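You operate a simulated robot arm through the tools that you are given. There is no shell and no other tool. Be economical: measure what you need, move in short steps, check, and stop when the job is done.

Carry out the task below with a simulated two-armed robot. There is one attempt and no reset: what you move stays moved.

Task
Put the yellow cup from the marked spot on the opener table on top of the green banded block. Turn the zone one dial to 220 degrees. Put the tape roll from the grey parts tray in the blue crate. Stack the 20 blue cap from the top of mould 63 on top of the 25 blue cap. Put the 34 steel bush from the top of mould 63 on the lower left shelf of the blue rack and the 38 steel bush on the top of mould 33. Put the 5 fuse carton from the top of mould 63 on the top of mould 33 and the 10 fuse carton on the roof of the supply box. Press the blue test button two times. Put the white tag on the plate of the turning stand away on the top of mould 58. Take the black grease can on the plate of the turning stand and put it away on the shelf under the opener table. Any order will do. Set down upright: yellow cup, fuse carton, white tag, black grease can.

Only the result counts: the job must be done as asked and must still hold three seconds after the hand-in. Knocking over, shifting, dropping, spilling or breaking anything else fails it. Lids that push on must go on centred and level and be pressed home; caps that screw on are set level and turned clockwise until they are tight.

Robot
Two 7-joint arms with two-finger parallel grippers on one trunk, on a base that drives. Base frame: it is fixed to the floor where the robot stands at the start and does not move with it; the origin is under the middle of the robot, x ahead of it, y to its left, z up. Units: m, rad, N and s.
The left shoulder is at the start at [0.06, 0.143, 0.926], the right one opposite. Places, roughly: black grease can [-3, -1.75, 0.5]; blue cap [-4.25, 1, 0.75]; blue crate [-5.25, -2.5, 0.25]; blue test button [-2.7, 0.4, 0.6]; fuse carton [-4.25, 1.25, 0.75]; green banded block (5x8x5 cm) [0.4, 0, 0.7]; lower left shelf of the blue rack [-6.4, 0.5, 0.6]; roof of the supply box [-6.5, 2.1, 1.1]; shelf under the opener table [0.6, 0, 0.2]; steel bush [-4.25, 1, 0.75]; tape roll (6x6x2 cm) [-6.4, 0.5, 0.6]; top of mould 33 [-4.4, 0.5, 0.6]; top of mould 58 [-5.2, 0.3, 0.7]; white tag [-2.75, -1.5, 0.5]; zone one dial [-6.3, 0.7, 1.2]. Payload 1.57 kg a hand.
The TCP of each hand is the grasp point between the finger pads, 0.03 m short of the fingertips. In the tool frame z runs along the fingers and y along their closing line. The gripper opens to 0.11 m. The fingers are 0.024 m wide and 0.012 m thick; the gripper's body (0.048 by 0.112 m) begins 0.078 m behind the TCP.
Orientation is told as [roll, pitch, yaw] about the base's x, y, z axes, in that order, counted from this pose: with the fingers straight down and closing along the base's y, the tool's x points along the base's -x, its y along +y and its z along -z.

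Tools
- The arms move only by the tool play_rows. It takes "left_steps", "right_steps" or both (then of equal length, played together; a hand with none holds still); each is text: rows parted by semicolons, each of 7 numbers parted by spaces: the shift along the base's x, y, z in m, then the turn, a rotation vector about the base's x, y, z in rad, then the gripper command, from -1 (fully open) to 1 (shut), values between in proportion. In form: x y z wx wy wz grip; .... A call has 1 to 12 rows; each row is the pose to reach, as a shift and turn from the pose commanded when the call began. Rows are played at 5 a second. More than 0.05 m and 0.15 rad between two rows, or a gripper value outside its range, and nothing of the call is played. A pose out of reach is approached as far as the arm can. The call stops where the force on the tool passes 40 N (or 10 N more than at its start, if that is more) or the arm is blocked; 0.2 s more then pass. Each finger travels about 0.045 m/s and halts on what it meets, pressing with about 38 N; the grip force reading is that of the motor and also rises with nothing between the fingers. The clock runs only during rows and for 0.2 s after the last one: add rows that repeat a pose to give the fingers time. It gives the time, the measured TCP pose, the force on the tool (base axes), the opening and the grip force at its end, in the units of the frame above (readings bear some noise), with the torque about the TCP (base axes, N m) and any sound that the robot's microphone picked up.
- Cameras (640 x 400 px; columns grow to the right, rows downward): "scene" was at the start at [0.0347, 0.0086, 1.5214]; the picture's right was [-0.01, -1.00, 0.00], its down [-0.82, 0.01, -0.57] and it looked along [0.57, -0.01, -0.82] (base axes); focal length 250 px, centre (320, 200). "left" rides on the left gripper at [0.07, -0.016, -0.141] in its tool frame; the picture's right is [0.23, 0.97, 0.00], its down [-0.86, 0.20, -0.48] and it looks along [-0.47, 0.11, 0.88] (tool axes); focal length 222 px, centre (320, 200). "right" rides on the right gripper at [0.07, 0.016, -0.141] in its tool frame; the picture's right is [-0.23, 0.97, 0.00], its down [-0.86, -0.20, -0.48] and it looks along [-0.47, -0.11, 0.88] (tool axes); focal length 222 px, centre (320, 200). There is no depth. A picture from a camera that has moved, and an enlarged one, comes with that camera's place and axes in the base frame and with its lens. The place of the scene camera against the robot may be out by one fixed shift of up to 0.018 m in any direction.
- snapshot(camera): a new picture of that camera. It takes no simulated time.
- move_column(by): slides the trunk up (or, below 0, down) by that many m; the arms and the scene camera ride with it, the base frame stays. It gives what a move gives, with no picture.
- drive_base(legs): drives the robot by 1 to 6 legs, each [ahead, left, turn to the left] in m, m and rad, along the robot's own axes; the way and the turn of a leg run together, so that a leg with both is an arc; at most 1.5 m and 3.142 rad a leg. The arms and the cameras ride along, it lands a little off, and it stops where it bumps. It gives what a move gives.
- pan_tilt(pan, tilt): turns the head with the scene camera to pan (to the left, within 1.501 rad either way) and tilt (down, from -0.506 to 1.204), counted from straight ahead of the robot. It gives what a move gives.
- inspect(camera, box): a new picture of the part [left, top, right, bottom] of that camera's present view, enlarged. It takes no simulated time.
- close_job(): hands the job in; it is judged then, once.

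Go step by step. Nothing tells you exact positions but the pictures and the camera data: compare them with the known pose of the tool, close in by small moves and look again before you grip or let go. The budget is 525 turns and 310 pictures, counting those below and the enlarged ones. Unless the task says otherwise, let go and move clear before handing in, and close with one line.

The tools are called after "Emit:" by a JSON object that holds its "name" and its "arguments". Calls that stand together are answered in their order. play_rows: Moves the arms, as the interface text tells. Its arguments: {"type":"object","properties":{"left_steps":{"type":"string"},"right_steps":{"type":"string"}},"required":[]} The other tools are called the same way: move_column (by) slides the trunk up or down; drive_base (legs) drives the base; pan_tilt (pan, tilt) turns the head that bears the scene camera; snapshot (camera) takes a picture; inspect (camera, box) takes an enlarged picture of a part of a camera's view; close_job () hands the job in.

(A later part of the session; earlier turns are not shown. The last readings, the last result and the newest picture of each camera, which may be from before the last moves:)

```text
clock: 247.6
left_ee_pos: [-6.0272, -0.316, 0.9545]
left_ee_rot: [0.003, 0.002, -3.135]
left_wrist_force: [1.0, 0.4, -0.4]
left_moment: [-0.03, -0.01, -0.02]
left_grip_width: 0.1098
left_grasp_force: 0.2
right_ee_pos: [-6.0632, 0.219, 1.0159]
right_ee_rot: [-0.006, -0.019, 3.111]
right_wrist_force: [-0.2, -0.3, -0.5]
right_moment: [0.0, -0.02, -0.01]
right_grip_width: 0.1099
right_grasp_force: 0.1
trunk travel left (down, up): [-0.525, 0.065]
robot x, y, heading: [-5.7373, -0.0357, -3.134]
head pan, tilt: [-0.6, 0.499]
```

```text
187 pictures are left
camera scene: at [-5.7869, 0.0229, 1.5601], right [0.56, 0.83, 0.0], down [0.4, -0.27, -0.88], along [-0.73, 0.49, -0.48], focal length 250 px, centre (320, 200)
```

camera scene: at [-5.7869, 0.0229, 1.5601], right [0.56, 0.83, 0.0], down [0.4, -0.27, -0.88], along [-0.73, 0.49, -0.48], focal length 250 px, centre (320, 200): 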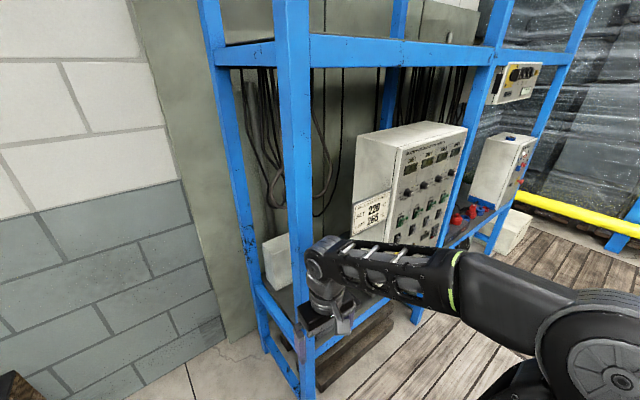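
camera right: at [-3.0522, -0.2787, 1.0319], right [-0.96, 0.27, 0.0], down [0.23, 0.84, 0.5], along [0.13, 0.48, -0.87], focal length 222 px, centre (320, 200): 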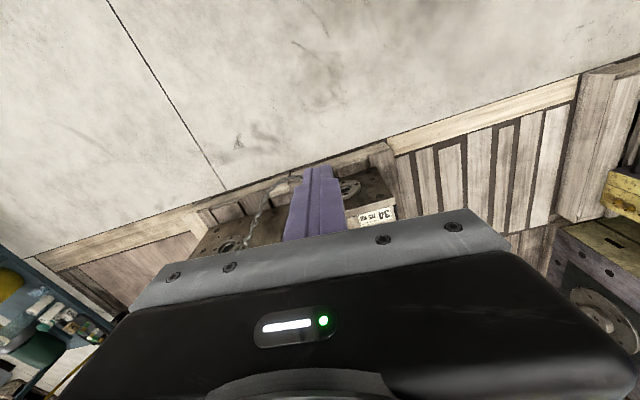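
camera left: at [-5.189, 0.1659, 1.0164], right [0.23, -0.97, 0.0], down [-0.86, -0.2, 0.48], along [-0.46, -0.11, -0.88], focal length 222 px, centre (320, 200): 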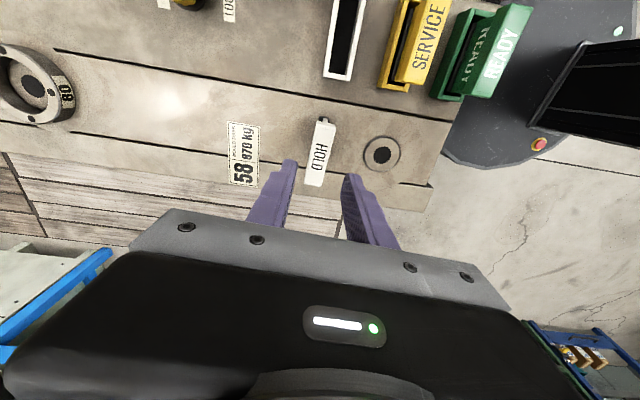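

Emit:
{"name": "drive_base", "arguments": {"legs": [[0, -0.5, 0]]}}

Emit:
{"name": "pan_tilt", "arguments": {"pan": -0.15, "tilt": 0.45}}

Emit:
{"name": "snapshot", "arguments": {"camera": "scene"}}

```text
clock: 250.5
left_ee_pos: [-6.0325, 0.1847, 0.9531]
left_ee_rot: [0.002, 0.003, -3.137]
left_wrist_force: [0.0, 1.2, -0.5]
left_moment: [-0.03, -0.02, 0.0]
left_grip_width: 0.11
left_grasp_force: 0.0
right_ee_pos: [-6.0664, 0.7202, 1.0161]
right_ee_rot: [-0.004, -0.02, 3.106]
right_wrist_force: [0.8, -0.5, -0.4]
right_moment: [0.0, 0.01, -0.03]
right_grip_width: 0.1096
right_grasp_force: 0.0
trunk travel left (down, up): [-0.525, 0.065]
robot x, y, heading: [-5.7368, 0.4642, -3.139]
head pan, tilt: [-0.6, 0.499]
```

```text
clock: 251.4
left_ee_pos: [-6.0314, 0.1854, 0.9545]
left_ee_rot: [0.001, 0.004, -3.14]
left_wrist_force: [0.6, -0.3, 0.3]
left_moment: [0.0, 0.02, 0.06]
left_grip_width: 0.1099
left_grasp_force: 0.0
right_ee_pos: [-6.0661, 0.7187, 1.0153]
right_ee_rot: [-0.008, -0.018, 3.108]
right_wrist_force: [0.8, 0.2, -0.6]
right_moment: [0.01, -0.02, 0.01]
right_grip_width: 0.11
right_grasp_force: 0.1
trunk travel left (down, up): [-0.525, 0.065]
robot x, y, heading: [-5.7379, 0.4613, -3.139]
head pan, tilt: [-0.15, 0.45]
```

```text
186 pictures are left
camera scene: at [-5.8052, 0.4849, 1.5645], right [0.15, 0.99, 0.0], down [0.43, -0.06, -0.9], along [-0.89, 0.13, -0.44], focal length 250 px, centre (320, 200)
```

scene: 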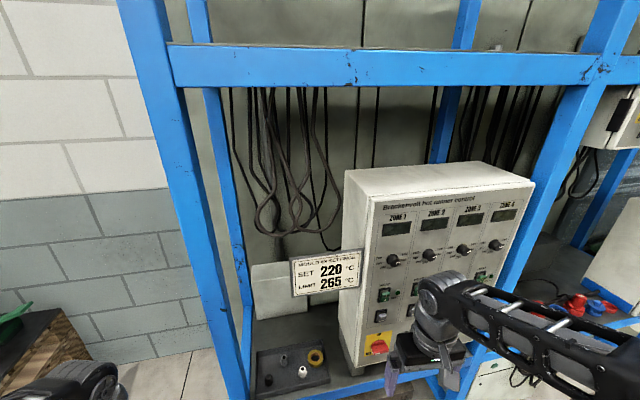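

Emit:
{"name": "inspect", "arguments": {"camera": "scene", "box": [360, 195, 520, 295]}}

Emit:
{"name": "inspect", "arguments": {"camera": "scene", "box": [240, 310, 400, 400]}}

```text
4.00 times, centred on (440, 245) of scene
camera zoom: at [-5.8052, 0.4849, 1.5645], right [0.15, 0.99, 0.0], down [0.43, -0.06, -0.9], along [-0.89, 0.13, -0.44], focal length 1001 px, centre (-160, 20)
```

zoom: 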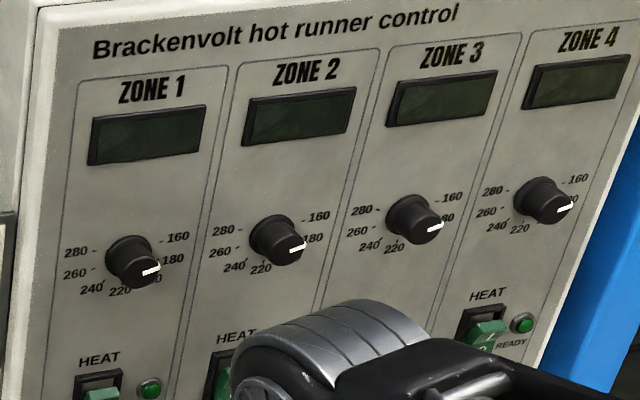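

```text
4.00 times, centred on (320, 355) of scene
camera zoom: at [-5.8052, 0.4849, 1.5645], right [0.15, 0.99, 0.0], down [0.43, -0.06, -0.9], along [-0.89, 0.13, -0.44], focal length 1001 px, centre (320, -420)
```

zoom: 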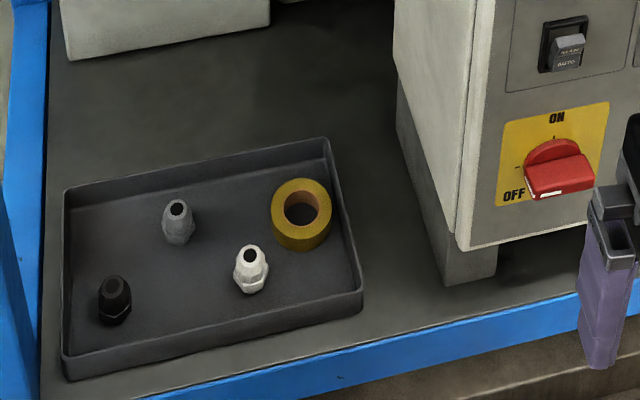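

Zone 1 dial reads about 180; 220 is at the bottom of its scale. I'll step left a bit, lower the column slightly and pitch the right hand forward toward the panel.

Emit:
{"name": "drive_base", "arguments": {"legs": [[0, 0.2, 0]]}}

Emit:
{"name": "move_column", "arguments": {"by": -0.1}}

Emit:
{"name": "play_rows", "arguments": {"right_steps": "-0.005 0.02 0.025 0 0.11 0 -0.3;-0.01 0.035 0.05 0 0.22 0 -0.3;-0.015 0.05 0.075 0 0.33 0 -0.3;-0.02 0.065 0.1 0 0.44 0 -0.3;-0.025 0.08 0.12 0 0.55 0 -0.3;-0.03 0.1 0.14 0 0.66 0 -0.3;-0.035 0.12 0.16 0 0.77 0 -0.3;-0.04 0.14 0.18 0 0.88 0 -0.3;-0.045 0.16 0.2 0 0.99 0 -0.3;-0.05 0.18 0.22 0 1.1 0 -0.3;-0.055 0.2 0.24 0 1.2 0 -0.3;-0.055 0.2 0.24 0 1.2 0 -0.3"}}

Emit:
{"name": "snapshot", "arguments": {"camera": "right"}}

Emit:
{"name": "snapshot", "arguments": {"camera": "scene"}}

```text
clock: 253.0
left_ee_pos: [-6.0304, -0.0195, 0.9536]
left_ee_rot: [0.0, 0.003, -3.14]
left_wrist_force: [0.1, -0.6, -0.4]
left_moment: [0.03, -0.02, 0.0]
left_grip_width: 0.1102
left_grasp_force: 0.0
right_ee_pos: [-6.0646, 0.5172, 1.0155]
right_ee_rot: [-0.007, -0.019, 3.107]
right_wrist_force: [0.8, -1.3, -0.1]
right_moment: [0.02, 0.01, -0.01]
right_grip_width: 0.1102
right_grasp_force: 0.1
trunk travel left (down, up): [-0.525, 0.065]
robot x, y, heading: [-5.7382, 0.2577, -3.138]
head pan, tilt: [-0.15, 0.45]
```

```text
clock: 254.4
left_ee_pos: [-6.0299, -0.0184, 0.8547]
left_ee_rot: [0.0, 0.004, -3.14]
left_wrist_force: [0.4, -0.6, -1.0]
left_moment: [0.03, 0.0, -0.01]
left_grip_width: 0.1102
left_grasp_force: 0.1
right_ee_pos: [-6.0651, 0.5184, 0.9158]
right_ee_rot: [-0.007, -0.02, 3.108]
right_wrist_force: [-0.2, -0.1, 0.8]
right_moment: [0.0, -0.02, 0.01]
right_grip_width: 0.11
right_grasp_force: 0.1
trunk travel left (down, up): [-0.425, 0.165]
robot x, y, heading: [-5.7367, 0.2593, -3.139]
head pan, tilt: [-0.15, 0.45]
```

```text
clock: 257.0
left_ee_pos: [-6.0313, -0.0177, 0.8546]
left_ee_rot: [0.001, 0.004, -3.139]
left_wrist_force: [-0.2, -0.8, 0.7]
left_moment: [-0.04, -0.02, 0.02]
left_grip_width: 0.1101
left_grasp_force: 0.0
right_ee_pos: [-6.1194, 0.7188, 1.1551]
right_ee_rot: [0.088, -1.221, 3.04]
right_wrist_force: [0.5, 0.8, -0.6]
right_moment: [0.05, 0.02, 0.0]
right_grip_width: 0.0714
right_grasp_force: 0.1
trunk travel left (down, up): [-0.425, 0.165]
robot x, y, heading: [-5.7358, 0.2616, -3.135]
head pan, tilt: [-0.15, 0.45]
```

```text
183 pictures are left
camera right: at [-5.9635, 0.6987, 1.1391], right [-0.1, -0.97, 0.24], down [0.16, 0.23, 0.96], along [-0.98, 0.13, 0.13], focal length 222 px, centre (320, 200)
```

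right: 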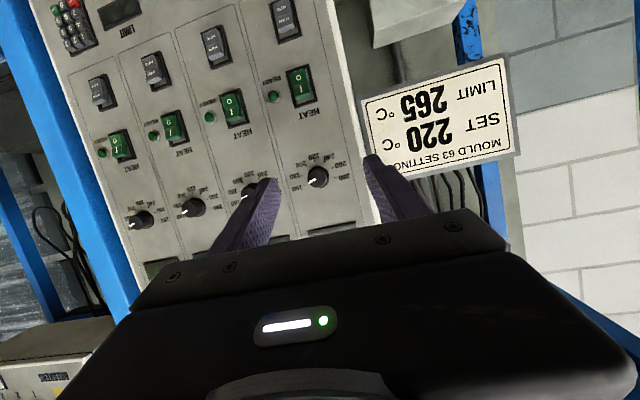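

```text
182 pictures are left
camera scene: at [-5.8045, 0.2828, 1.4645], right [0.15, 0.99, 0.0], down [0.43, -0.06, -0.9], along [-0.89, 0.13, -0.44], focal length 250 px, centre (320, 200)
```

scene: 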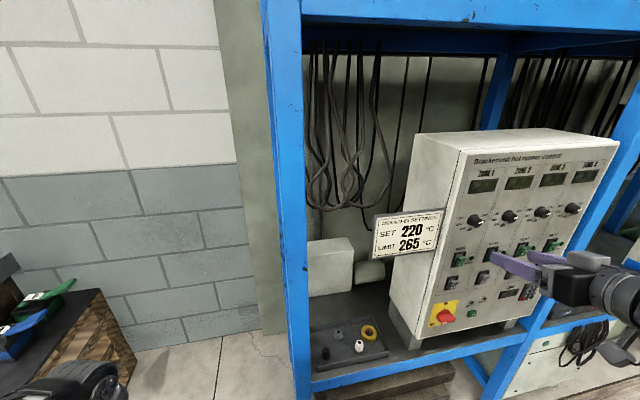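

Emit:
{"name": "inspect", "arguments": {"camera": "right", "box": [220, 120, 380, 220]}}

Emit:
{"name": "inspect", "arguments": {"camera": "scene", "box": [430, 150, 550, 250]}}

```text
4.00 times, centred on (300, 170) of right
camera zoom: at [-5.9635, 0.6987, 1.1391], right [-0.1, -0.97, 0.24], down [0.16, 0.23, 0.96], along [-0.98, 0.13, 0.13], focal length 888 px, centre (400, 320)
```

zoom: 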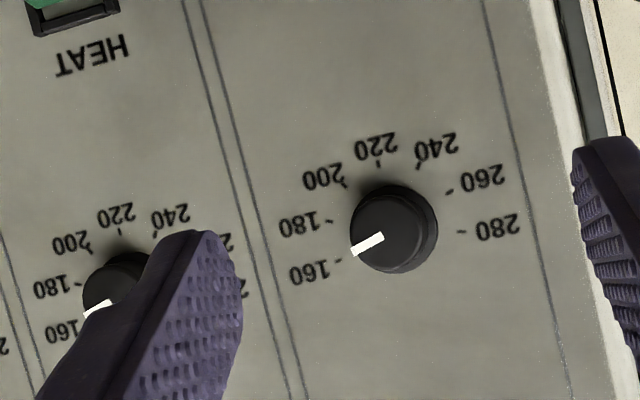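

```text
4.00 times, centred on (490, 200) of scene
camera zoom: at [-5.8045, 0.2828, 1.4645], right [0.15, 0.99, 0.0], down [0.43, -0.06, -0.9], along [-0.89, 0.13, -0.44], focal length 1001 px, centre (-360, 200)
```

zoom: 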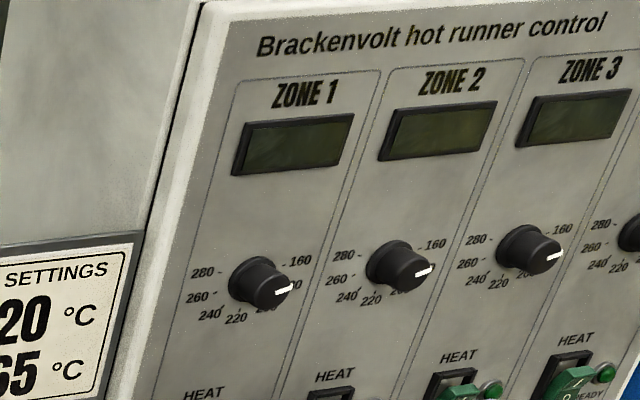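

The dial points at 160; it must turn about 100° clockwise to 220. I'll align the tool with the panel's normal, then pre-roll it −50°.

Emit:
{"name": "play_rows", "arguments": {"right_steps": "-0.01 0.01 0.003 0 0.07 0.03 -0.3;-0.02 0.02 0.006 0 0.14 0.06 -0.3;-0.035 0.027 0.009 0 0.21 0.084 -0.3;-0.035 0.027 0.009 0 0.21 0.084 -0.3"}}

Emit:
{"name": "play_rows", "arguments": {"right_steps": "0 0 0 0.13 0.011 0.018 -0.3;0 0 0 0.26 0.022 0.037 -0.3;0 0 0 0.39 0.033 0.055 -0.3;0 0 0 0.52 0.044 0.073 -0.3;0 0 0 0.65 0.055 0.092 -0.3;0 0 0 0.78 0.066 0.11 -0.3;0 0 0 0.86 0.072 0.121 -0.3;0 0 0 0.86 0.072 0.121 -0.3"}}

Emit:
{"name": "snapshot", "arguments": {"camera": "right"}}

Emit:
{"name": "snapshot", "arguments": {"camera": "scene"}}

```text
clock: 258.0
left_ee_pos: [-6.0312, -0.0175, 0.8551]
left_ee_rot: [0.001, 0.002, -3.139]
left_wrist_force: [-0.5, -1.0, 0.9]
left_moment: [0.0, -0.01, 0.0]
left_grip_width: 0.1102
left_grasp_force: 0.1
right_ee_pos: [-6.1542, 0.7459, 1.1628]
right_ee_rot: [0.172, -1.428, 3.044]
right_wrist_force: [-0.1, 0.0, 0.8]
right_moment: [0.04, 0.02, -0.04]
right_grip_width: 0.0713
right_grasp_force: 0.1
trunk travel left (down, up): [-0.425, 0.165]
robot x, y, heading: [-5.7388, 0.2625, -3.133]
head pan, tilt: [-0.15, 0.45]
```

```text
clock: 259.8
left_ee_pos: [-6.0307, -0.0174, 0.8545]
left_ee_rot: [0.002, 0.004, -3.14]
left_wrist_force: [-0.7, -0.1, -0.9]
left_moment: [0.01, 0.0, 0.0]
left_grip_width: 0.1099
left_grasp_force: 0.0
right_ee_pos: [-6.1538, 0.7434, 1.1639]
right_ee_rot: [-1.393, -0.716, -1.611]
right_wrist_force: [-0.5, 0.1, -0.4]
right_moment: [0.0, 0.01, 0.02]
right_grip_width: 0.0715
right_grasp_force: 0.1
trunk travel left (down, up): [-0.425, 0.165]
robot x, y, heading: [-5.7365, 0.2576, -3.139]
head pan, tilt: [-0.15, 0.45]
```

```text
179 pictures are left
camera right: at [-6.0105, 0.7961, 1.1256], right [0.14, -0.81, -0.57], down [0.42, -0.48, 0.77], along [-0.9, -0.35, 0.27], focal length 222 px, centre (320, 200)
```

right: 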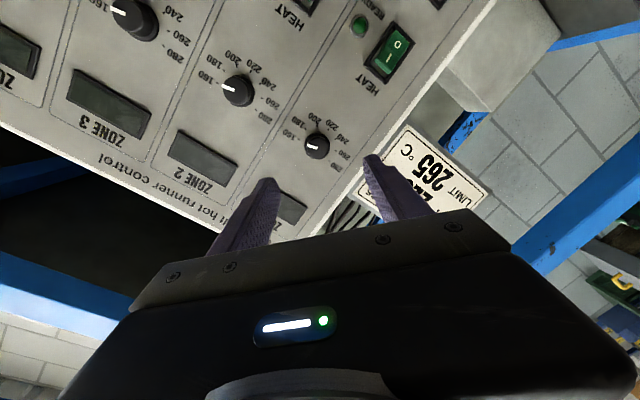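

```text
178 pictures are left
camera scene: at [-5.8045, 0.2829, 1.4645], right [0.15, 0.99, 0.0], down [0.43, -0.06, -0.9], along [-0.89, 0.13, -0.44], focal length 250 px, centre (320, 200)
```

scene: 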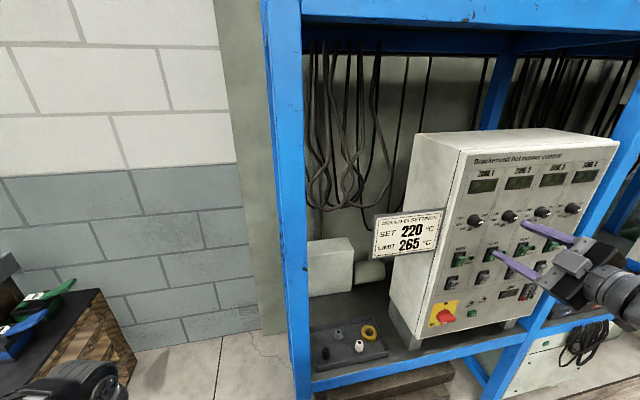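

Emit:
{"name": "play_rows", "arguments": {"right_steps": "-0.03 -0.002 -0.004 0 0 0 -0.1;-0.06 -0.0045 -0.008 0 0 0 -0.1;-0.085 -0.0065 -0.011 0 0 0 -0.1;-0.085 -0.0065 -0.011 0 0 0 -0.1"}}

Emit:
{"name": "snapshot", "arguments": {"camera": "right"}}

Emit:
{"name": "inspect", "arguments": {"camera": "scene", "box": [430, 150, 590, 290]}}

```text
clock: 260.8
left_ee_pos: [-6.03, -0.0179, 0.854]
left_ee_rot: [0.003, 0.005, -3.14]
left_wrist_force: [-0.5, -0.1, -0.3]
left_moment: [-0.02, 0.01, -0.04]
left_grip_width: 0.1099
left_grasp_force: 0.0
right_ee_pos: [-6.2395, 0.7376, 1.1543]
right_ee_rot: [-1.391, -0.716, -1.613]
right_wrist_force: [0.1, -0.1, -0.1]
right_moment: [-0.01, 0.0, -0.03]
right_grip_width: 0.0603
right_grasp_force: 0.0
trunk travel left (down, up): [-0.425, 0.165]
robot x, y, heading: [-5.7375, 0.2602, -3.138]
head pan, tilt: [-0.15, 0.45]
```

```text
177 pictures are left
camera right: at [-6.0958, 0.7893, 1.115], right [0.14, -0.81, -0.57], down [0.42, -0.48, 0.77], along [-0.9, -0.35, 0.27], focal length 222 px, centre (320, 200)
```

right: 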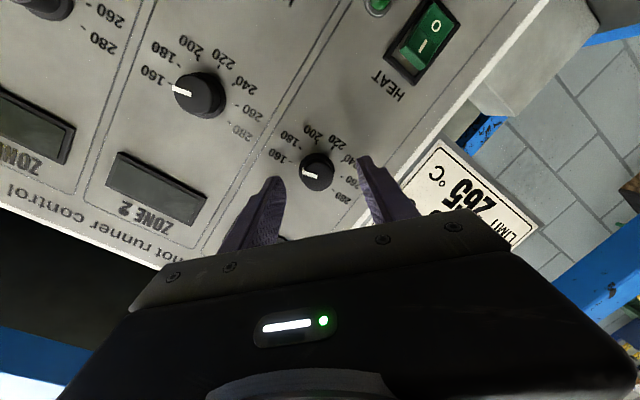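

```text
2.86 times, centred on (510, 220) of scene
camera zoom: at [-5.8045, 0.2829, 1.4646], right [0.15, 0.99, 0.0], down [0.43, -0.06, -0.9], along [-0.89, 0.13, -0.44], focal length 715 px, centre (-223, 143)
```

zoom: 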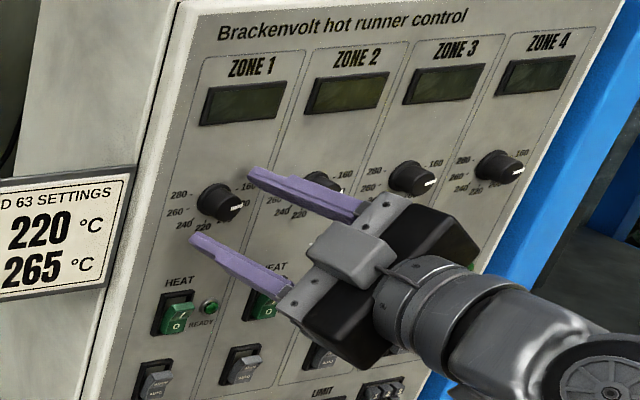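

Emit:
{"name": "play_rows", "arguments": {"right_steps": "-0.01 0.001 -0.002 0 0 0 -0.1;-0.02 0.001 -0.003 0 0 0 -0.1;-0.02 0.001 -0.003 0 0 0 -0.1"}}

Emit:
{"name": "snapshot", "arguments": {"camera": "right"}}

Emit:
{"name": "inspect", "arguments": {"camera": "scene", "box": [440, 180, 520, 250]}}

```text
clock: 261.7
left_ee_pos: [-6.0284, -0.0171, 0.8548]
left_ee_rot: [0.0, 0.0, 3.14]
left_wrist_force: [0.5, -0.2, -0.7]
left_moment: [-0.01, 0.0, -0.01]
left_grip_width: 0.1099
left_grasp_force: 0.0
right_ee_pos: [-6.2517, 0.7402, 1.153]
right_ee_rot: [-1.397, -0.715, -1.616]
right_wrist_force: [27.7, -5.4, 1.6]
right_moment: [0.18, 0.92, -0.21]
right_grip_width: 0.0546
right_grasp_force: 0.1
trunk travel left (down, up): [-0.425, 0.165]
robot x, y, heading: [-5.7399, 0.256, 3.143]
head pan, tilt: [-0.15, 0.45]
stopped in row 3 (right hand): the force on the tool passed its limit (the readings are from after the stop); the commanded pose is now the measured one
```

```text
175 pictures are left
camera right: at [-6.1078, 0.7913, 1.1134], right [0.13, -0.81, -0.57], down [0.42, -0.48, 0.77], along [-0.9, -0.34, 0.27], focal length 222 px, centre (320, 200)
```

right: 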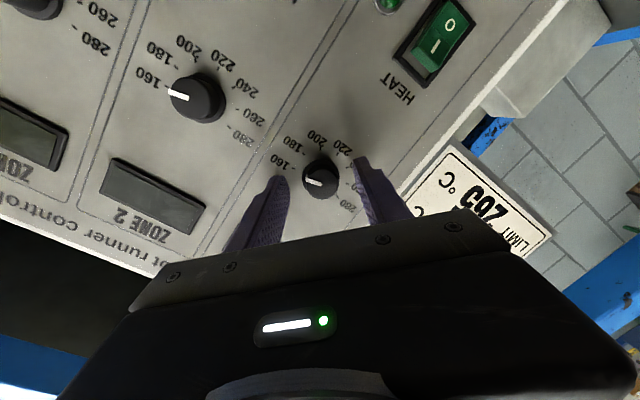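

```text
5.71 times, centred on (480, 215) of scene
camera zoom: at [-5.7985, 0.2815, 1.4648], right [0.15, 0.99, 0.0], down [0.43, -0.06, -0.9], along [-0.89, 0.14, -0.43], focal length 1431 px, centre (-594, 114)
```

zoom: 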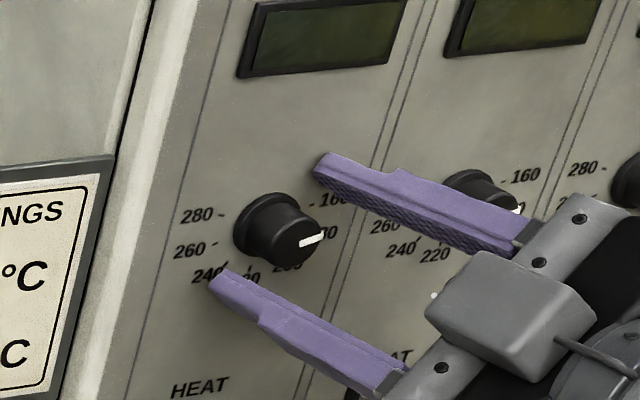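

Emit:
{"name": "play_rows", "arguments": {"right_steps": "0.004 -0.001 0.0005 0 0 0 0.2;0.004 -0.001 0.0005 0 0 0 0.6;0.004 -0.001 0.0005 0 0 0 1;0.004 -0.001 0.0005 0 0 0 1;0.004 -0.001 0.0005 0 0 0 1"}}

Emit:
{"name": "snapshot", "arguments": {"camera": "right"}}

```text
clock: 262.9
left_ee_pos: [-6.0298, -0.0165, 0.8545]
left_ee_rot: [0.002, 0.003, 3.142]
left_wrist_force: [-1.0, 0.4, 1.2]
left_moment: [0.03, 0.0, 0.01]
left_grip_width: 0.1098
left_grasp_force: 0.1
right_ee_pos: [-6.252, 0.7408, 1.1509]
right_ee_rot: [-1.399, -0.717, -1.616]
right_wrist_force: [-1.1, 10.0, 11.3]
right_moment: [-0.13, 0.92, -0.87]
right_grip_width: 0.0295
right_grasp_force: 34.6
trunk travel left (down, up): [-0.425, 0.165]
robot x, y, heading: [-5.7353, 0.2593, -3.14]
head pan, tilt: [-0.15, 0.45]
```

```text
173 pictures are left
camera right: at [-6.1084, 0.7926, 1.1122], right [0.13, -0.81, -0.57], down [0.42, -0.48, 0.77], along [-0.9, -0.34, 0.27], focal length 222 px, centre (320, 200)
```

right: 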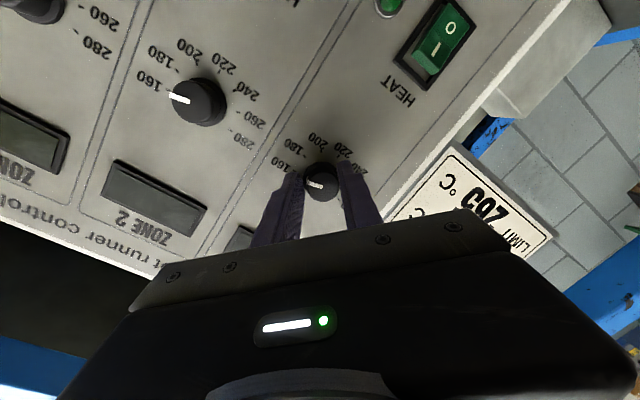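

Emit:
{"name": "play_rows", "arguments": {"right_steps": "0 0.001 0.001 -0.139 -0.011 -0.018 1;0 0.001 0.001 -0.278 -0.022 -0.037 1;0 0.001 0.001 -0.417 -0.033 -0.055 1;0 0.001 0.001 -0.556 -0.043 -0.074 1;0 0.001 0.001 -0.695 -0.054 -0.092 1;0 0.001 0.001 -0.835 -0.065 -0.111 1;0 0.001 0.001 -0.835 -0.065 -0.111 1"}}

Emit:
{"name": "snapshot", "arguments": {"camera": "right"}}

Emit:
{"name": "inspect", "arguments": {"camera": "scene", "box": [440, 180, 520, 250]}}

```text
clock: 264.5
left_ee_pos: [-6.0293, -0.0193, 0.8535]
left_ee_rot: [0.002, 0.001, 3.141]
left_wrist_force: [0.2, -0.8, 0.2]
left_moment: [0.0, 0.0, -0.02]
left_grip_width: 0.1103
left_grasp_force: 0.0
right_ee_pos: [-6.2504, 0.7386, 1.1513]
right_ee_rot: [0.016, -1.429, -3.078]
right_wrist_force: [28.2, -10.2, -19.6]
right_moment: [0.04, -0.32, 0.11]
right_grip_width: 0.0259
right_grasp_force: 37.2
trunk travel left (down, up): [-0.425, 0.165]
robot x, y, heading: [-5.7357, 0.2611, -3.141]
head pan, tilt: [-0.15, 0.45]
```

```text
172 pictures are left
camera right: at [-6.1002, 0.7338, 1.1016], right [0.04, -0.97, 0.23], down [0.34, 0.23, 0.91], along [-0.94, 0.04, 0.34], focal length 222 px, centre (320, 200)
```

right: 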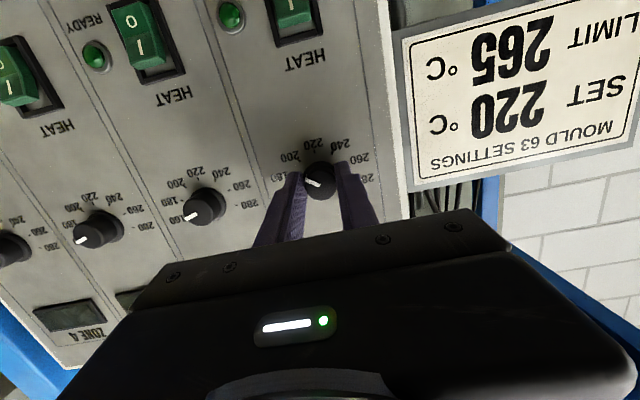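

```text
5.71 times, centred on (480, 215) of scene
camera zoom: at [-5.8006, 0.2826, 1.4644], right [0.15, 0.99, 0.0], down [0.43, -0.06, -0.9], along [-0.89, 0.13, -0.43], focal length 1431 px, centre (-594, 114)
```

zoom: 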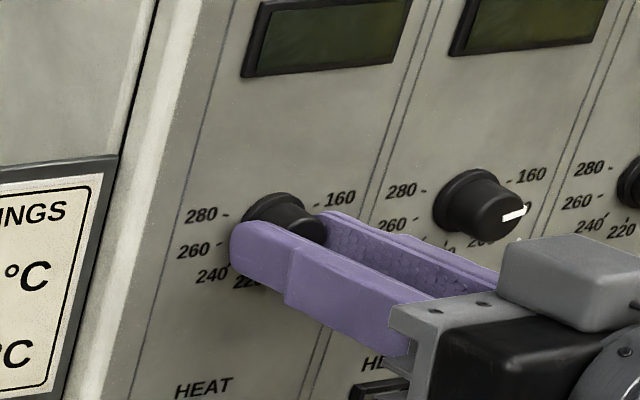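

Emit:
{"name": "inspect", "arguments": {"camera": "right", "box": [260, 120, 400, 220]}}

```text
4.00 times, centred on (330, 170) of right
camera zoom: at [-6.1002, 0.7338, 1.1016], right [0.04, -0.97, 0.23], down [0.34, 0.23, 0.91], along [-0.94, 0.04, 0.34], focal length 888 px, centre (280, 320)
```

zoom: 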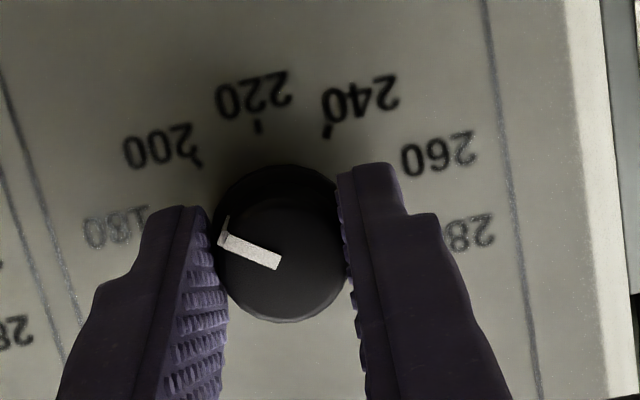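

Emit:
{"name": "play_rows", "arguments": {"right_steps": "0.003 0.001 0.001 -0.139 -0.011 -0.018 1;0.003 0.001 0.001 -0.278 -0.022 -0.037 1;0.003 0.001 0.001 -0.417 -0.033 -0.055 1;0.003 0.001 0.001 -0.556 -0.043 -0.074 1;0.003 0.001 0.001 -0.695 -0.054 -0.092 1;0.003 0.001 0.001 -0.835 -0.065 -0.111 1;0.003 0.001 0.001 -0.93 -0.072 -0.124 1;0.003 0.001 0.001 -0.93 -0.072 -0.124 1"}}

Emit:
{"name": "inspect", "arguments": {"camera": "right", "box": [260, 120, 400, 220]}}

```text
clock: 266.3
left_ee_pos: [-6.0302, -0.0169, 0.8537]
left_ee_rot: [0.001, 0.003, 3.142]
left_wrist_force: [-0.2, -0.4, -1.1]
left_moment: [0.02, 0.01, 0.02]
left_grip_width: 0.11
left_grasp_force: 0.1
right_ee_pos: [-6.2499, 0.7377, 1.1531]
right_ee_rot: [1.4, -0.622, 1.761]
right_wrist_force: [13.7, -15.1, -13.6]
right_moment: [-0.05, 0.0, 0.92]
right_grip_width: 0.0265
right_grasp_force: 37.5
trunk travel left (down, up): [-0.425, 0.165]
robot x, y, heading: [-5.7359, 0.2595, -3.141]
head pan, tilt: [-0.15, 0.45]
```

```text
4.00 times, centred on (330, 170) of right
camera zoom: at [-6.1008, 0.684, 1.1449], right [-0.09, -0.4, 0.91], down [0.35, 0.84, 0.4], along [-0.93, 0.36, 0.06], focal length 888 px, centre (280, 320)
```

zoom: 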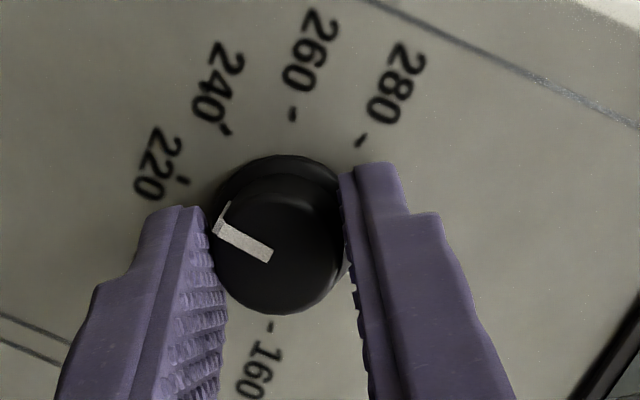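

Pointer is close to 220. Releasing and backing off to read it properly.

Emit:
{"name": "play_rows", "arguments": {"right_steps": "0 0 0 0 0 0 0.5;0 0 0 0 0 0 0.1;0 0 0 0 0 0 0;0.03 0.002 0.004 0 0 0 0;0.06 0.004 0.008 0 0 0 0;0.06 0.004 0.008 0 0 0 0"}}

Emit:
{"name": "inspect", "arguments": {"camera": "right", "box": [260, 100, 400, 200]}}

Emit:
{"name": "inspect", "arguments": {"camera": "scene", "box": [440, 180, 520, 250]}}

```text
clock: 267.7
left_ee_pos: [-6.0307, -0.0172, 0.8548]
left_ee_rot: [0.003, 0.004, 3.141]
left_wrist_force: [-0.3, -0.7, 0.5]
left_moment: [0.02, 0.05, 0.0]
left_grip_width: 0.1098
left_grasp_force: 0.0
right_ee_pos: [-6.1908, 0.7447, 1.1614]
right_ee_rot: [1.402, -0.623, 1.75]
right_wrist_force: [-0.8, 0.0, -0.3]
right_moment: [0.02, -0.02, -0.02]
right_grip_width: 0.0552
right_grasp_force: 0.0
trunk travel left (down, up): [-0.425, 0.165]
robot x, y, heading: [-5.7356, 0.2612, -3.143]
head pan, tilt: [-0.15, 0.45]
```

```text
4.00 times, centred on (330, 150) of right
camera zoom: at [-6.0425, 0.6906, 1.153], right [-0.09, -0.4, 0.91], down [0.36, 0.84, 0.4], along [-0.93, 0.37, 0.07], focal length 888 px, centre (280, 400)
```

zoom: 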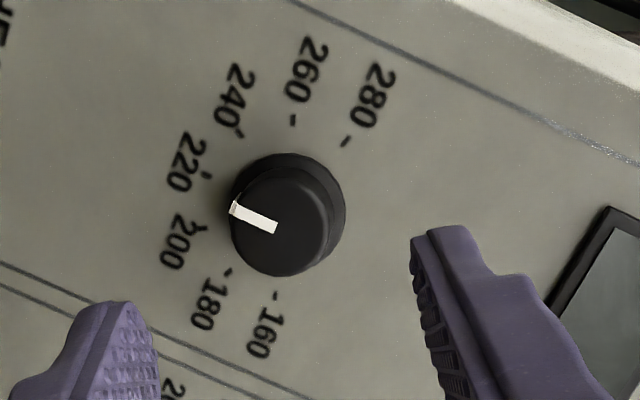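

```text
5.71 times, centred on (480, 215) of scene
camera zoom: at [-5.8038, 0.283, 1.4645], right [0.15, 0.99, 0.0], down [0.43, -0.06, -0.9], along [-0.89, 0.13, -0.44], focal length 1431 px, centre (-594, 114)
```

zoom: 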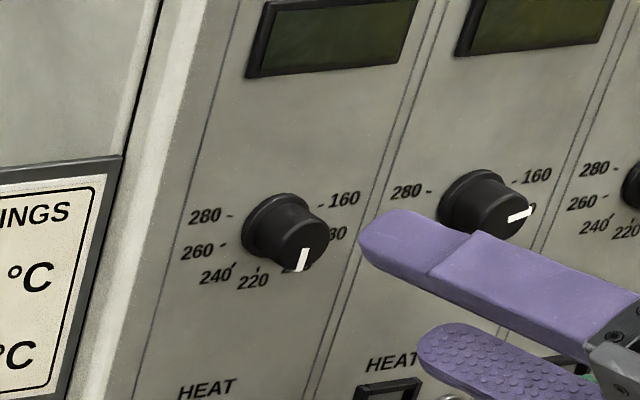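

The dial now reads 220 (within ~1–2°). Retracting the right hand and turning it back to vertical.

Emit:
{"name": "play_rows", "arguments": {"right_steps": "0.02 0 0 0.13 0.01 0.017 0;0.04 0 0 0.26 0.02 0.034 0;0.05 0 0 0.39 0.03 0.052 0;0.06 0 0 0.52 0.04 0.069 0;0.06 0 0 0.65 0.05 0.086 0;0.06 0 0 0.78 0.06 0.103 0;0.06 0 0 0.92 0.071 0.122 0;0.06 0 0 0.92 0.071 0.122 0"}}

```text
clock: 269.5
left_ee_pos: [-6.0308, -0.0169, 0.8557]
left_ee_rot: [0.001, 0.002, 3.141]
left_wrist_force: [-1.0, -0.4, -0.7]
left_moment: [-0.03, -0.02, -0.01]
left_grip_width: 0.1098
left_grasp_force: 0.1
right_ee_pos: [-6.1292, 0.7464, 1.1609]
right_ee_rot: [0.056, -1.435, -3.123]
right_wrist_force: [0.7, -0.4, 0.8]
right_moment: [0.02, 0.01, -0.02]
right_grip_width: 0.0551
right_grasp_force: 0.0
trunk travel left (down, up): [-0.425, 0.165]
robot x, y, heading: [-5.7313, 0.2592, -3.142]
head pan, tilt: [-0.15, 0.45]
```

Emit:
{"name": "play_rows", "arguments": {"right_steps": "0.004 -0.015 0 0 -0.13 0 -0.5;0.008 -0.03 0 0 -0.26 0 -0.5;0.012 -0.045 -0.01 0 -0.39 0 -1;0.016 -0.06 -0.02 0 -0.52 0 -1;0.02 -0.075 -0.03 0 -0.65 0 -1;0.024 -0.09 -0.04 0 -0.78 0 -1;0.028 -0.105 -0.05 0 -0.91 0 -1;0.032 -0.12 -0.06 0 -1.04 0 -1;0.036 -0.135 -0.07 0 -1.17 0 -1;0.04 -0.15 -0.09 0 -1.3 0 -1;0.04 -0.16 -0.12 0 -1.43 0 -1;0.04 -0.16 -0.14 0 -1.43 0 -1"}}

Emit:
{"name": "drive_base", "arguments": {"legs": [[0, -0.1, 0]]}}

Emit:
{"name": "pan_tilt", "arguments": {"pan": -0.1, "tilt": 0.8}}

Emit:
{"name": "snapshot", "arguments": {"camera": "scene"}}

Emit:
{"name": "snapshot", "arguments": {"camera": "right"}}

```text
clock: 272.1
left_ee_pos: [-6.0301, -0.0172, 0.8555]
left_ee_rot: [0.002, 0.004, 3.141]
left_wrist_force: [-0.9, -0.2, 0.2]
left_moment: [0.0, -0.01, -0.01]
left_grip_width: 0.1099
left_grasp_force: 0.1
right_ee_pos: [-6.0935, 0.5853, 1.0124]
right_ee_rot: [0.075, -0.002, 3.142]
right_wrist_force: [-0.2, 0.1, 0.0]
right_moment: [0.0, 0.02, 0.02]
right_grip_width: 0.11
right_grasp_force: 0.0
right hand out of reach, approached as far as the arm can: row 10, 11, 12
trunk travel left (down, up): [-0.425, 0.165]
robot x, y, heading: [-5.7326, 0.2591, -3.142]
head pan, tilt: [-0.15, 0.45]
```

```text
clock: 273.3
left_ee_pos: [-6.0308, 0.0853, 0.8552]
left_ee_rot: [0.003, 0.003, 3.139]
left_wrist_force: [0.1, -0.5, 0.1]
left_moment: [-0.06, 0.0, 0.03]
left_grip_width: 0.1099
left_grasp_force: 0.0
right_ee_pos: [-6.0926, 0.687, 1.0128]
right_ee_rot: [0.075, -0.003, 3.14]
right_wrist_force: [0.5, 1.0, 0.9]
right_moment: [-0.05, -0.01, -0.01]
right_grip_width: 0.1103
right_grasp_force: 0.1
trunk travel left (down, up): [-0.425, 0.165]
robot x, y, heading: [-5.7374, 0.36, 3.14]
head pan, tilt: [-0.15, 0.45]
```

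```text
clock: 274.1
left_ee_pos: [-6.0312, 0.0847, 0.8546]
left_ee_rot: [0.0, 0.004, 3.139]
left_wrist_force: [0.4, 0.2, 0.6]
left_moment: [0.0, 0.0, 0.0]
left_grip_width: 0.1102
left_grasp_force: 0.0
right_ee_pos: [-6.0933, 0.6871, 1.0124]
right_ee_rot: [0.073, -0.003, 3.139]
right_wrist_force: [0.0, -0.3, 0.1]
right_moment: [-0.01, -0.01, -0.01]
right_grip_width: 0.1099
right_grasp_force: 0.0
trunk travel left (down, up): [-0.425, 0.165]
robot x, y, heading: [-5.7354, 0.3589, 3.143]
head pan, tilt: [-0.099, 0.799]
```

```text
166 pictures are left
camera scene: at [-5.7932, 0.3787, 1.4342], right [0.1, 0.99, 0.0], down [0.71, -0.07, -0.7], along [-0.69, 0.07, -0.72], focal length 250 px, centre (320, 200)
```

scene: 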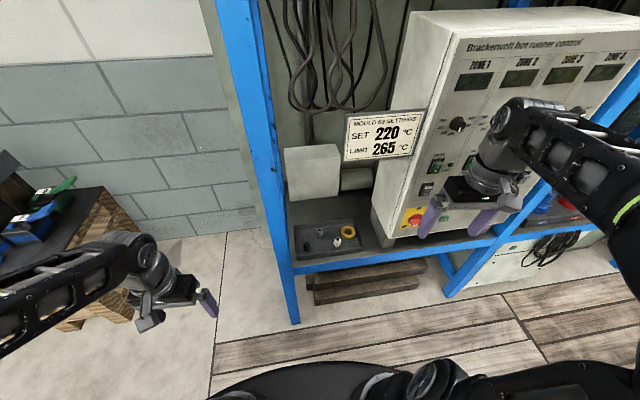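

```text
165 pictures are left
camera right: at [-6.0233, 0.6797, 1.1545], right [-0.23, -0.97, 0.07], down [-0.85, 0.24, 0.47], along [-0.47, 0.04, -0.88], focal length 222 px, centre (320, 200)
```

right: 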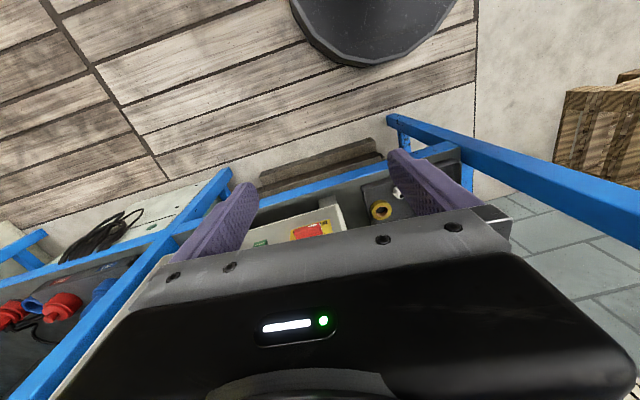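

Tape roll top centre ≈ [-6.38, 0.545, 0.63]. I'll lower the right hand in front of the rack, below the settings sign, then go in.

Emit:
{"name": "play_rows", "arguments": {"right_steps": "0 -0.03 -0.03 -0.02 0 0 -1;-0.01 -0.06 -0.06 -0.04 0 0 -1;-0.02 -0.09 -0.09 -0.073 0 0 -1;-0.03 -0.12 -0.12 -0.073 0 0 -1;-0.04 -0.142 -0.155 -0.073 0 0 -1;-0.05 -0.142 -0.2 -0.073 0 0 -1;-0.06 -0.142 -0.245 -0.073 0 0 -1;-0.08 -0.142 -0.285 -0.073 0 0 -1;-0.08 -0.142 -0.285 -0.073 0 0 -1"}}

Emit:
{"name": "snapshot", "arguments": {"camera": "right"}}

Emit:
{"name": "snapshot", "arguments": {"camera": "scene"}}

```text
clock: 276.1
left_ee_pos: [-6.0315, 0.0849, 0.8553]
left_ee_rot: [0.001, 0.004, 3.14]
left_wrist_force: [0.2, 0.4, 0.3]
left_moment: [0.0, 0.0, -0.02]
left_grip_width: 0.1097
left_grasp_force: 0.1
right_ee_pos: [-6.1735, 0.5441, 0.7269]
right_ee_rot: [0.147, -0.002, 3.141]
right_wrist_force: [0.0, 0.3, -0.2]
right_moment: [0.02, -0.02, -0.01]
right_grip_width: 0.1099
right_grasp_force: 0.0
trunk travel left (down, up): [-0.425, 0.165]
robot x, y, heading: [-5.7359, 0.3629, 3.145]
head pan, tilt: [-0.099, 0.799]
```

```text
164 pictures are left
camera right: at [-6.1036, 0.5467, 0.8685], right [-0.23, -0.96, 0.14], down [-0.85, 0.27, 0.45], along [-0.47, -0.02, -0.88], focal length 222 px, centre (320, 200)
```

right: 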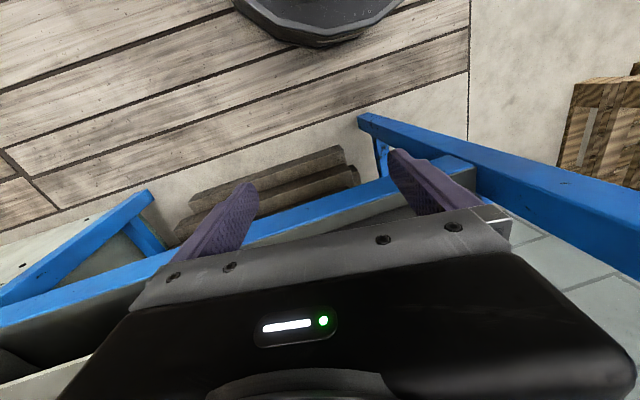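

```text
163 pictures are left
camera scene: at [-5.7931, 0.3787, 1.4341], right [0.1, 0.99, 0.0], down [0.71, -0.07, -0.7], along [-0.69, 0.07, -0.72], focal length 250 px, centre (320, 200)
```

scene: 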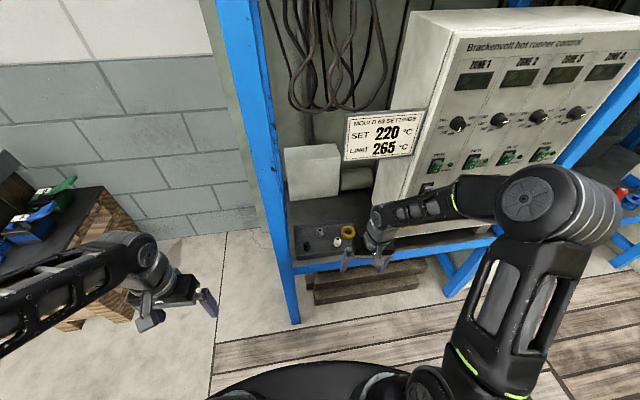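

Emit:
{"name": "play_rows", "arguments": {"right_steps": "-0.03 0 0 0.073 0 0 -1;-0.06 0 0 0.147 0 0 -1;-0.1 0 0 0.147 0 0 -1;-0.14 0 0 0.147 0 0 -1;-0.17 0 0 0.147 0 0 -1;-0.17 0 0 0.147 0 0 -1"}}

Emit:
{"name": "snapshot", "arguments": {"camera": "right"}}

Emit:
{"name": "inspect", "arguments": {"camera": "scene", "box": [280, 190, 400, 280]}}

```text
clock: 277.5
left_ee_pos: [-6.03, 0.0855, 0.8547]
left_ee_rot: [0.002, 0.005, 3.14]
left_wrist_force: [0.2, 0.2, 0.3]
left_moment: [-0.02, 0.0, 0.0]
left_grip_width: 0.1099
left_grasp_force: 0.1
right_ee_pos: [-6.3384, 0.5438, 0.7274]
right_ee_rot: [0.0, -0.002, 3.141]
right_wrist_force: [-0.2, -0.1, 0.2]
right_moment: [0.0, 0.03, -0.02]
right_grip_width: 0.11
right_grasp_force: 0.0
trunk travel left (down, up): [-0.425, 0.165]
robot x, y, heading: [-5.7355, 0.3612, 3.141]
head pan, tilt: [-0.099, 0.799]
```

```text
162 pictures are left
camera right: at [-6.2704, 0.5263, 0.8682], right [-0.23, -0.97, 0.0], down [-0.85, 0.2, 0.48], along [-0.47, 0.11, -0.88], focal length 222 px, centre (320, 200)
```

right: 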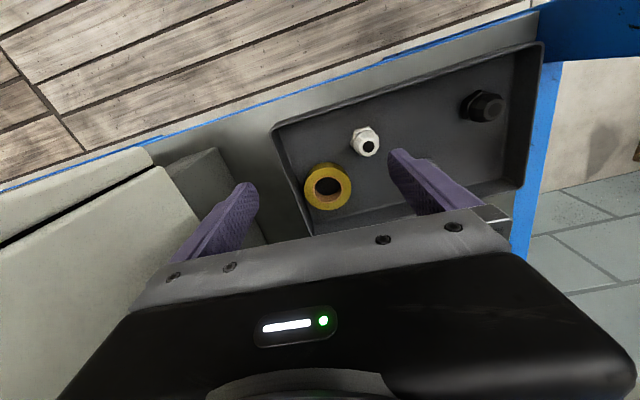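

```text
4.44 times, centred on (340, 235) of scene
camera zoom: at [-5.7924, 0.3789, 1.4339], right [0.1, 0.99, 0.0], down [0.71, -0.07, -0.7], along [-0.69, 0.07, -0.72], focal length 1113 px, centre (231, 44)
```

zoom: 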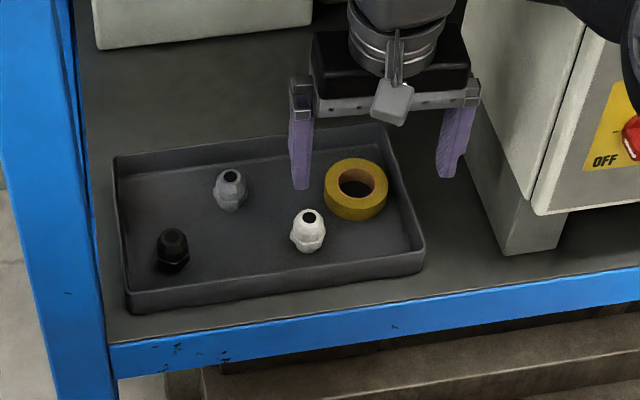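

The tape sits tight against the tray's right wall, so I'll rotate the hand 90° to grip it along x (there is ~2.5 cm free behind it).

Emit:
{"name": "play_rows", "arguments": {"right_steps": "-0.004 0 0 0 0 -0.14 -0.4;-0.008 0 0 0 0 -0.28 -0.4;-0.012 0 0 0 0 -0.42 -0.4;-0.016 0 0 0 0 -0.56 -0.4;-0.02 0 0 0 0 -0.7 -0.4;-0.024 0 0 0 0 -0.84 -0.4;-0.028 0 0 0 0 -0.98 -0.4;-0.032 0 0 0 0 -1.12 -0.4;-0.036 0.001 0 0 0 -1.26 -0.4;-0.04 0.001 0 0 0 -1.4 -0.4;-0.042 0.001 0 0 0 -1.54 -0.4;-0.042 0.001 0 0 0 -1.57 -0.4"}}

Emit:
{"name": "snapshot", "arguments": {"camera": "right"}}

Emit:
{"name": "inspect", "arguments": {"camera": "scene", "box": [280, 190, 400, 280]}}

```text
clock: 280.3
left_ee_pos: [-6.0326, 0.088, 0.8551]
left_ee_rot: [0.001, 0.006, 3.132]
left_wrist_force: [0.3, -1.5, 0.7]
left_moment: [0.01, 0.0, 0.01]
left_grip_width: 0.1101
left_grasp_force: 0.1
right_ee_pos: [-6.3671, 0.5558, 0.71]
right_ee_rot: [-0.047, -0.006, 1.553]
right_wrist_force: [-0.3, -0.1, 0.2]
right_moment: [-0.01, -0.02, 0.02]
right_grip_width: 0.0768
right_grasp_force: 0.1
trunk travel left (down, up): [-0.425, 0.165]
robot x, y, heading: [-5.7352, 0.3602, 3.132]
head pan, tilt: [-0.099, 0.799]
stopped in row 12 (right hand): the arm was blocked; the commanded pose is now the measured one
```

```text
160 pictures are left
camera right: at [-6.3911, 0.484, 0.8504], right [-0.97, 0.24, -0.04], down [0.19, 0.85, 0.49], along [0.16, 0.47, -0.87], focal length 222 px, centre (320, 200)
```

right: 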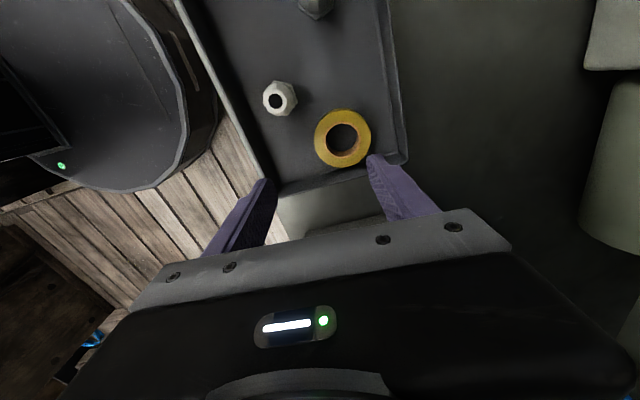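

```text
4.44 times, centred on (340, 235) of scene
camera zoom: at [-5.7921, 0.3793, 1.4359], right [0.11, 0.99, 0.0], down [0.71, -0.08, -0.7], along [-0.69, 0.08, -0.72], focal length 1113 px, centre (231, 44)
```

zoom: 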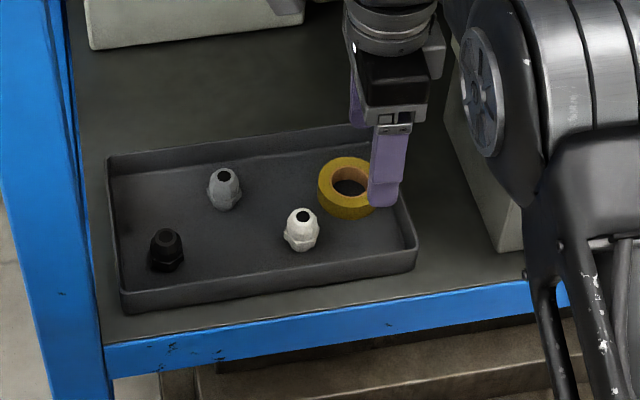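

The forearm got blocked near the control box. I'll undo that rotation, withdraw, and use the left arm (whose elbow points away from the box) instead.

Emit:
{"name": "play_rows", "arguments": {"right_steps": "0 -0.004 0.006 0.01 0 0.14 -0.4;0.003 -0.008 0.012 0.02 0 0.28 -0.4;0.006 -0.011 0.017 0.03 0 0.42 -0.4;0.009 -0.012 0.017 0.04 0 0.56 -0.4;0.012 -0.012 0.017 0.045 0 0.7 -0.4;0.015 -0.012 0.017 0.045 0 0.84 -0.4;0.018 -0.012 0.017 0.045 0 0.98 -0.4;0.021 -0.012 0.017 0.045 0 1.12 -0.4;0.024 -0.012 0.017 0.045 0 1.26 -0.4;0.027 -0.012 0.017 0.045 0 1.4 -0.4;0.03 -0.012 0.017 0.045 0 1.54 -0.4;0.05 -0.012 0.017 0.045 0 1.58 -0.4"}}

Emit:
{"name": "snapshot", "arguments": {"camera": "scene"}}

```text
clock: 282.9
left_ee_pos: [-6.0309, 0.0881, 0.8576]
left_ee_rot: [0.002, 0.003, 3.132]
left_wrist_force: [-0.1, 0.1, -1.3]
left_moment: [0.01, 0.01, 0.0]
left_grip_width: 0.1102
left_grasp_force: 0.1
right_ee_pos: [-6.3222, 0.5395, 0.7351]
right_ee_rot: [-0.063, -0.041, -3.142]
right_wrist_force: [0.5, 0.4, 0.2]
right_moment: [0.02, -0.01, 0.01]
right_grip_width: 0.077
right_grasp_force: 0.1
trunk travel left (down, up): [-0.425, 0.165]
robot x, y, heading: [-5.733, 0.3605, 3.133]
head pan, tilt: [-0.099, 0.799]
```

```text
158 pictures are left
camera scene: at [-5.7912, 0.3792, 1.4355], right [0.11, 0.99, 0.0], down [0.71, -0.08, -0.7], along [-0.69, 0.07, -0.72], focal length 250 px, centre (320, 200)
```

scene: 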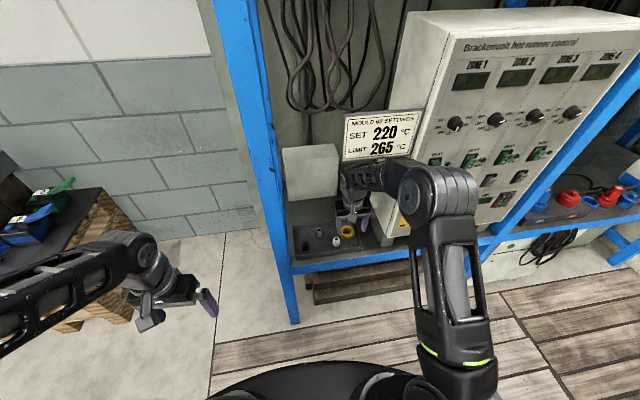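

Emit:
{"name": "play_rows", "arguments": {"right_steps": "0.03 0 0 0 0 0 -0.4;0.06 0 0 0 0 0 -0.4;0.1 0 0 0 0 0 -0.4;0.14 0 0 0 0 0 -0.4;0.17 0 0 0 0 0 -0.4"}}

Emit:
{"name": "snapshot", "arguments": {"camera": "scene"}}

```text
clock: 284.1
left_ee_pos: [-6.031, 0.0875, 0.8548]
left_ee_rot: [0.002, 0.003, 3.132]
left_wrist_force: [0.2, 0.6, 1.0]
left_moment: [0.02, -0.02, -0.03]
left_grip_width: 0.1096
left_grasp_force: 0.1
right_ee_pos: [-6.15, 0.5413, 0.7333]
right_ee_rot: [-0.065, -0.036, 3.137]
right_wrist_force: [0.3, 0.0, -0.5]
right_moment: [0.0, 0.0, -0.02]
right_grip_width: 0.0769
right_grasp_force: 0.1
trunk travel left (down, up): [-0.425, 0.165]
robot x, y, heading: [-5.737, 0.3629, 3.135]
head pan, tilt: [-0.099, 0.799]
```

```text
157 pictures are left
camera scene: at [-5.791, 0.3794, 1.4341], right [0.11, 0.99, 0.0], down [0.71, -0.08, -0.7], along [-0.69, 0.07, -0.72], focal length 250 px, centre (320, 200)
```

scene: 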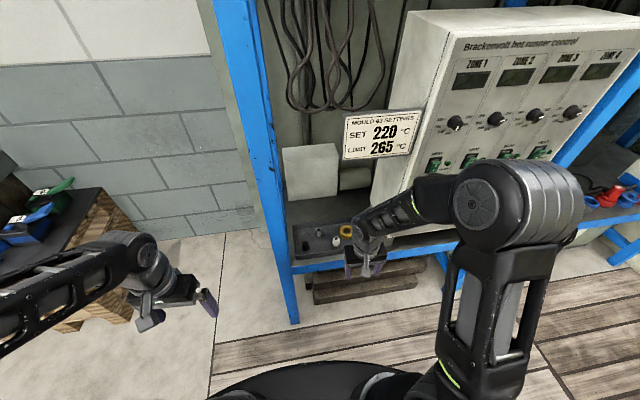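

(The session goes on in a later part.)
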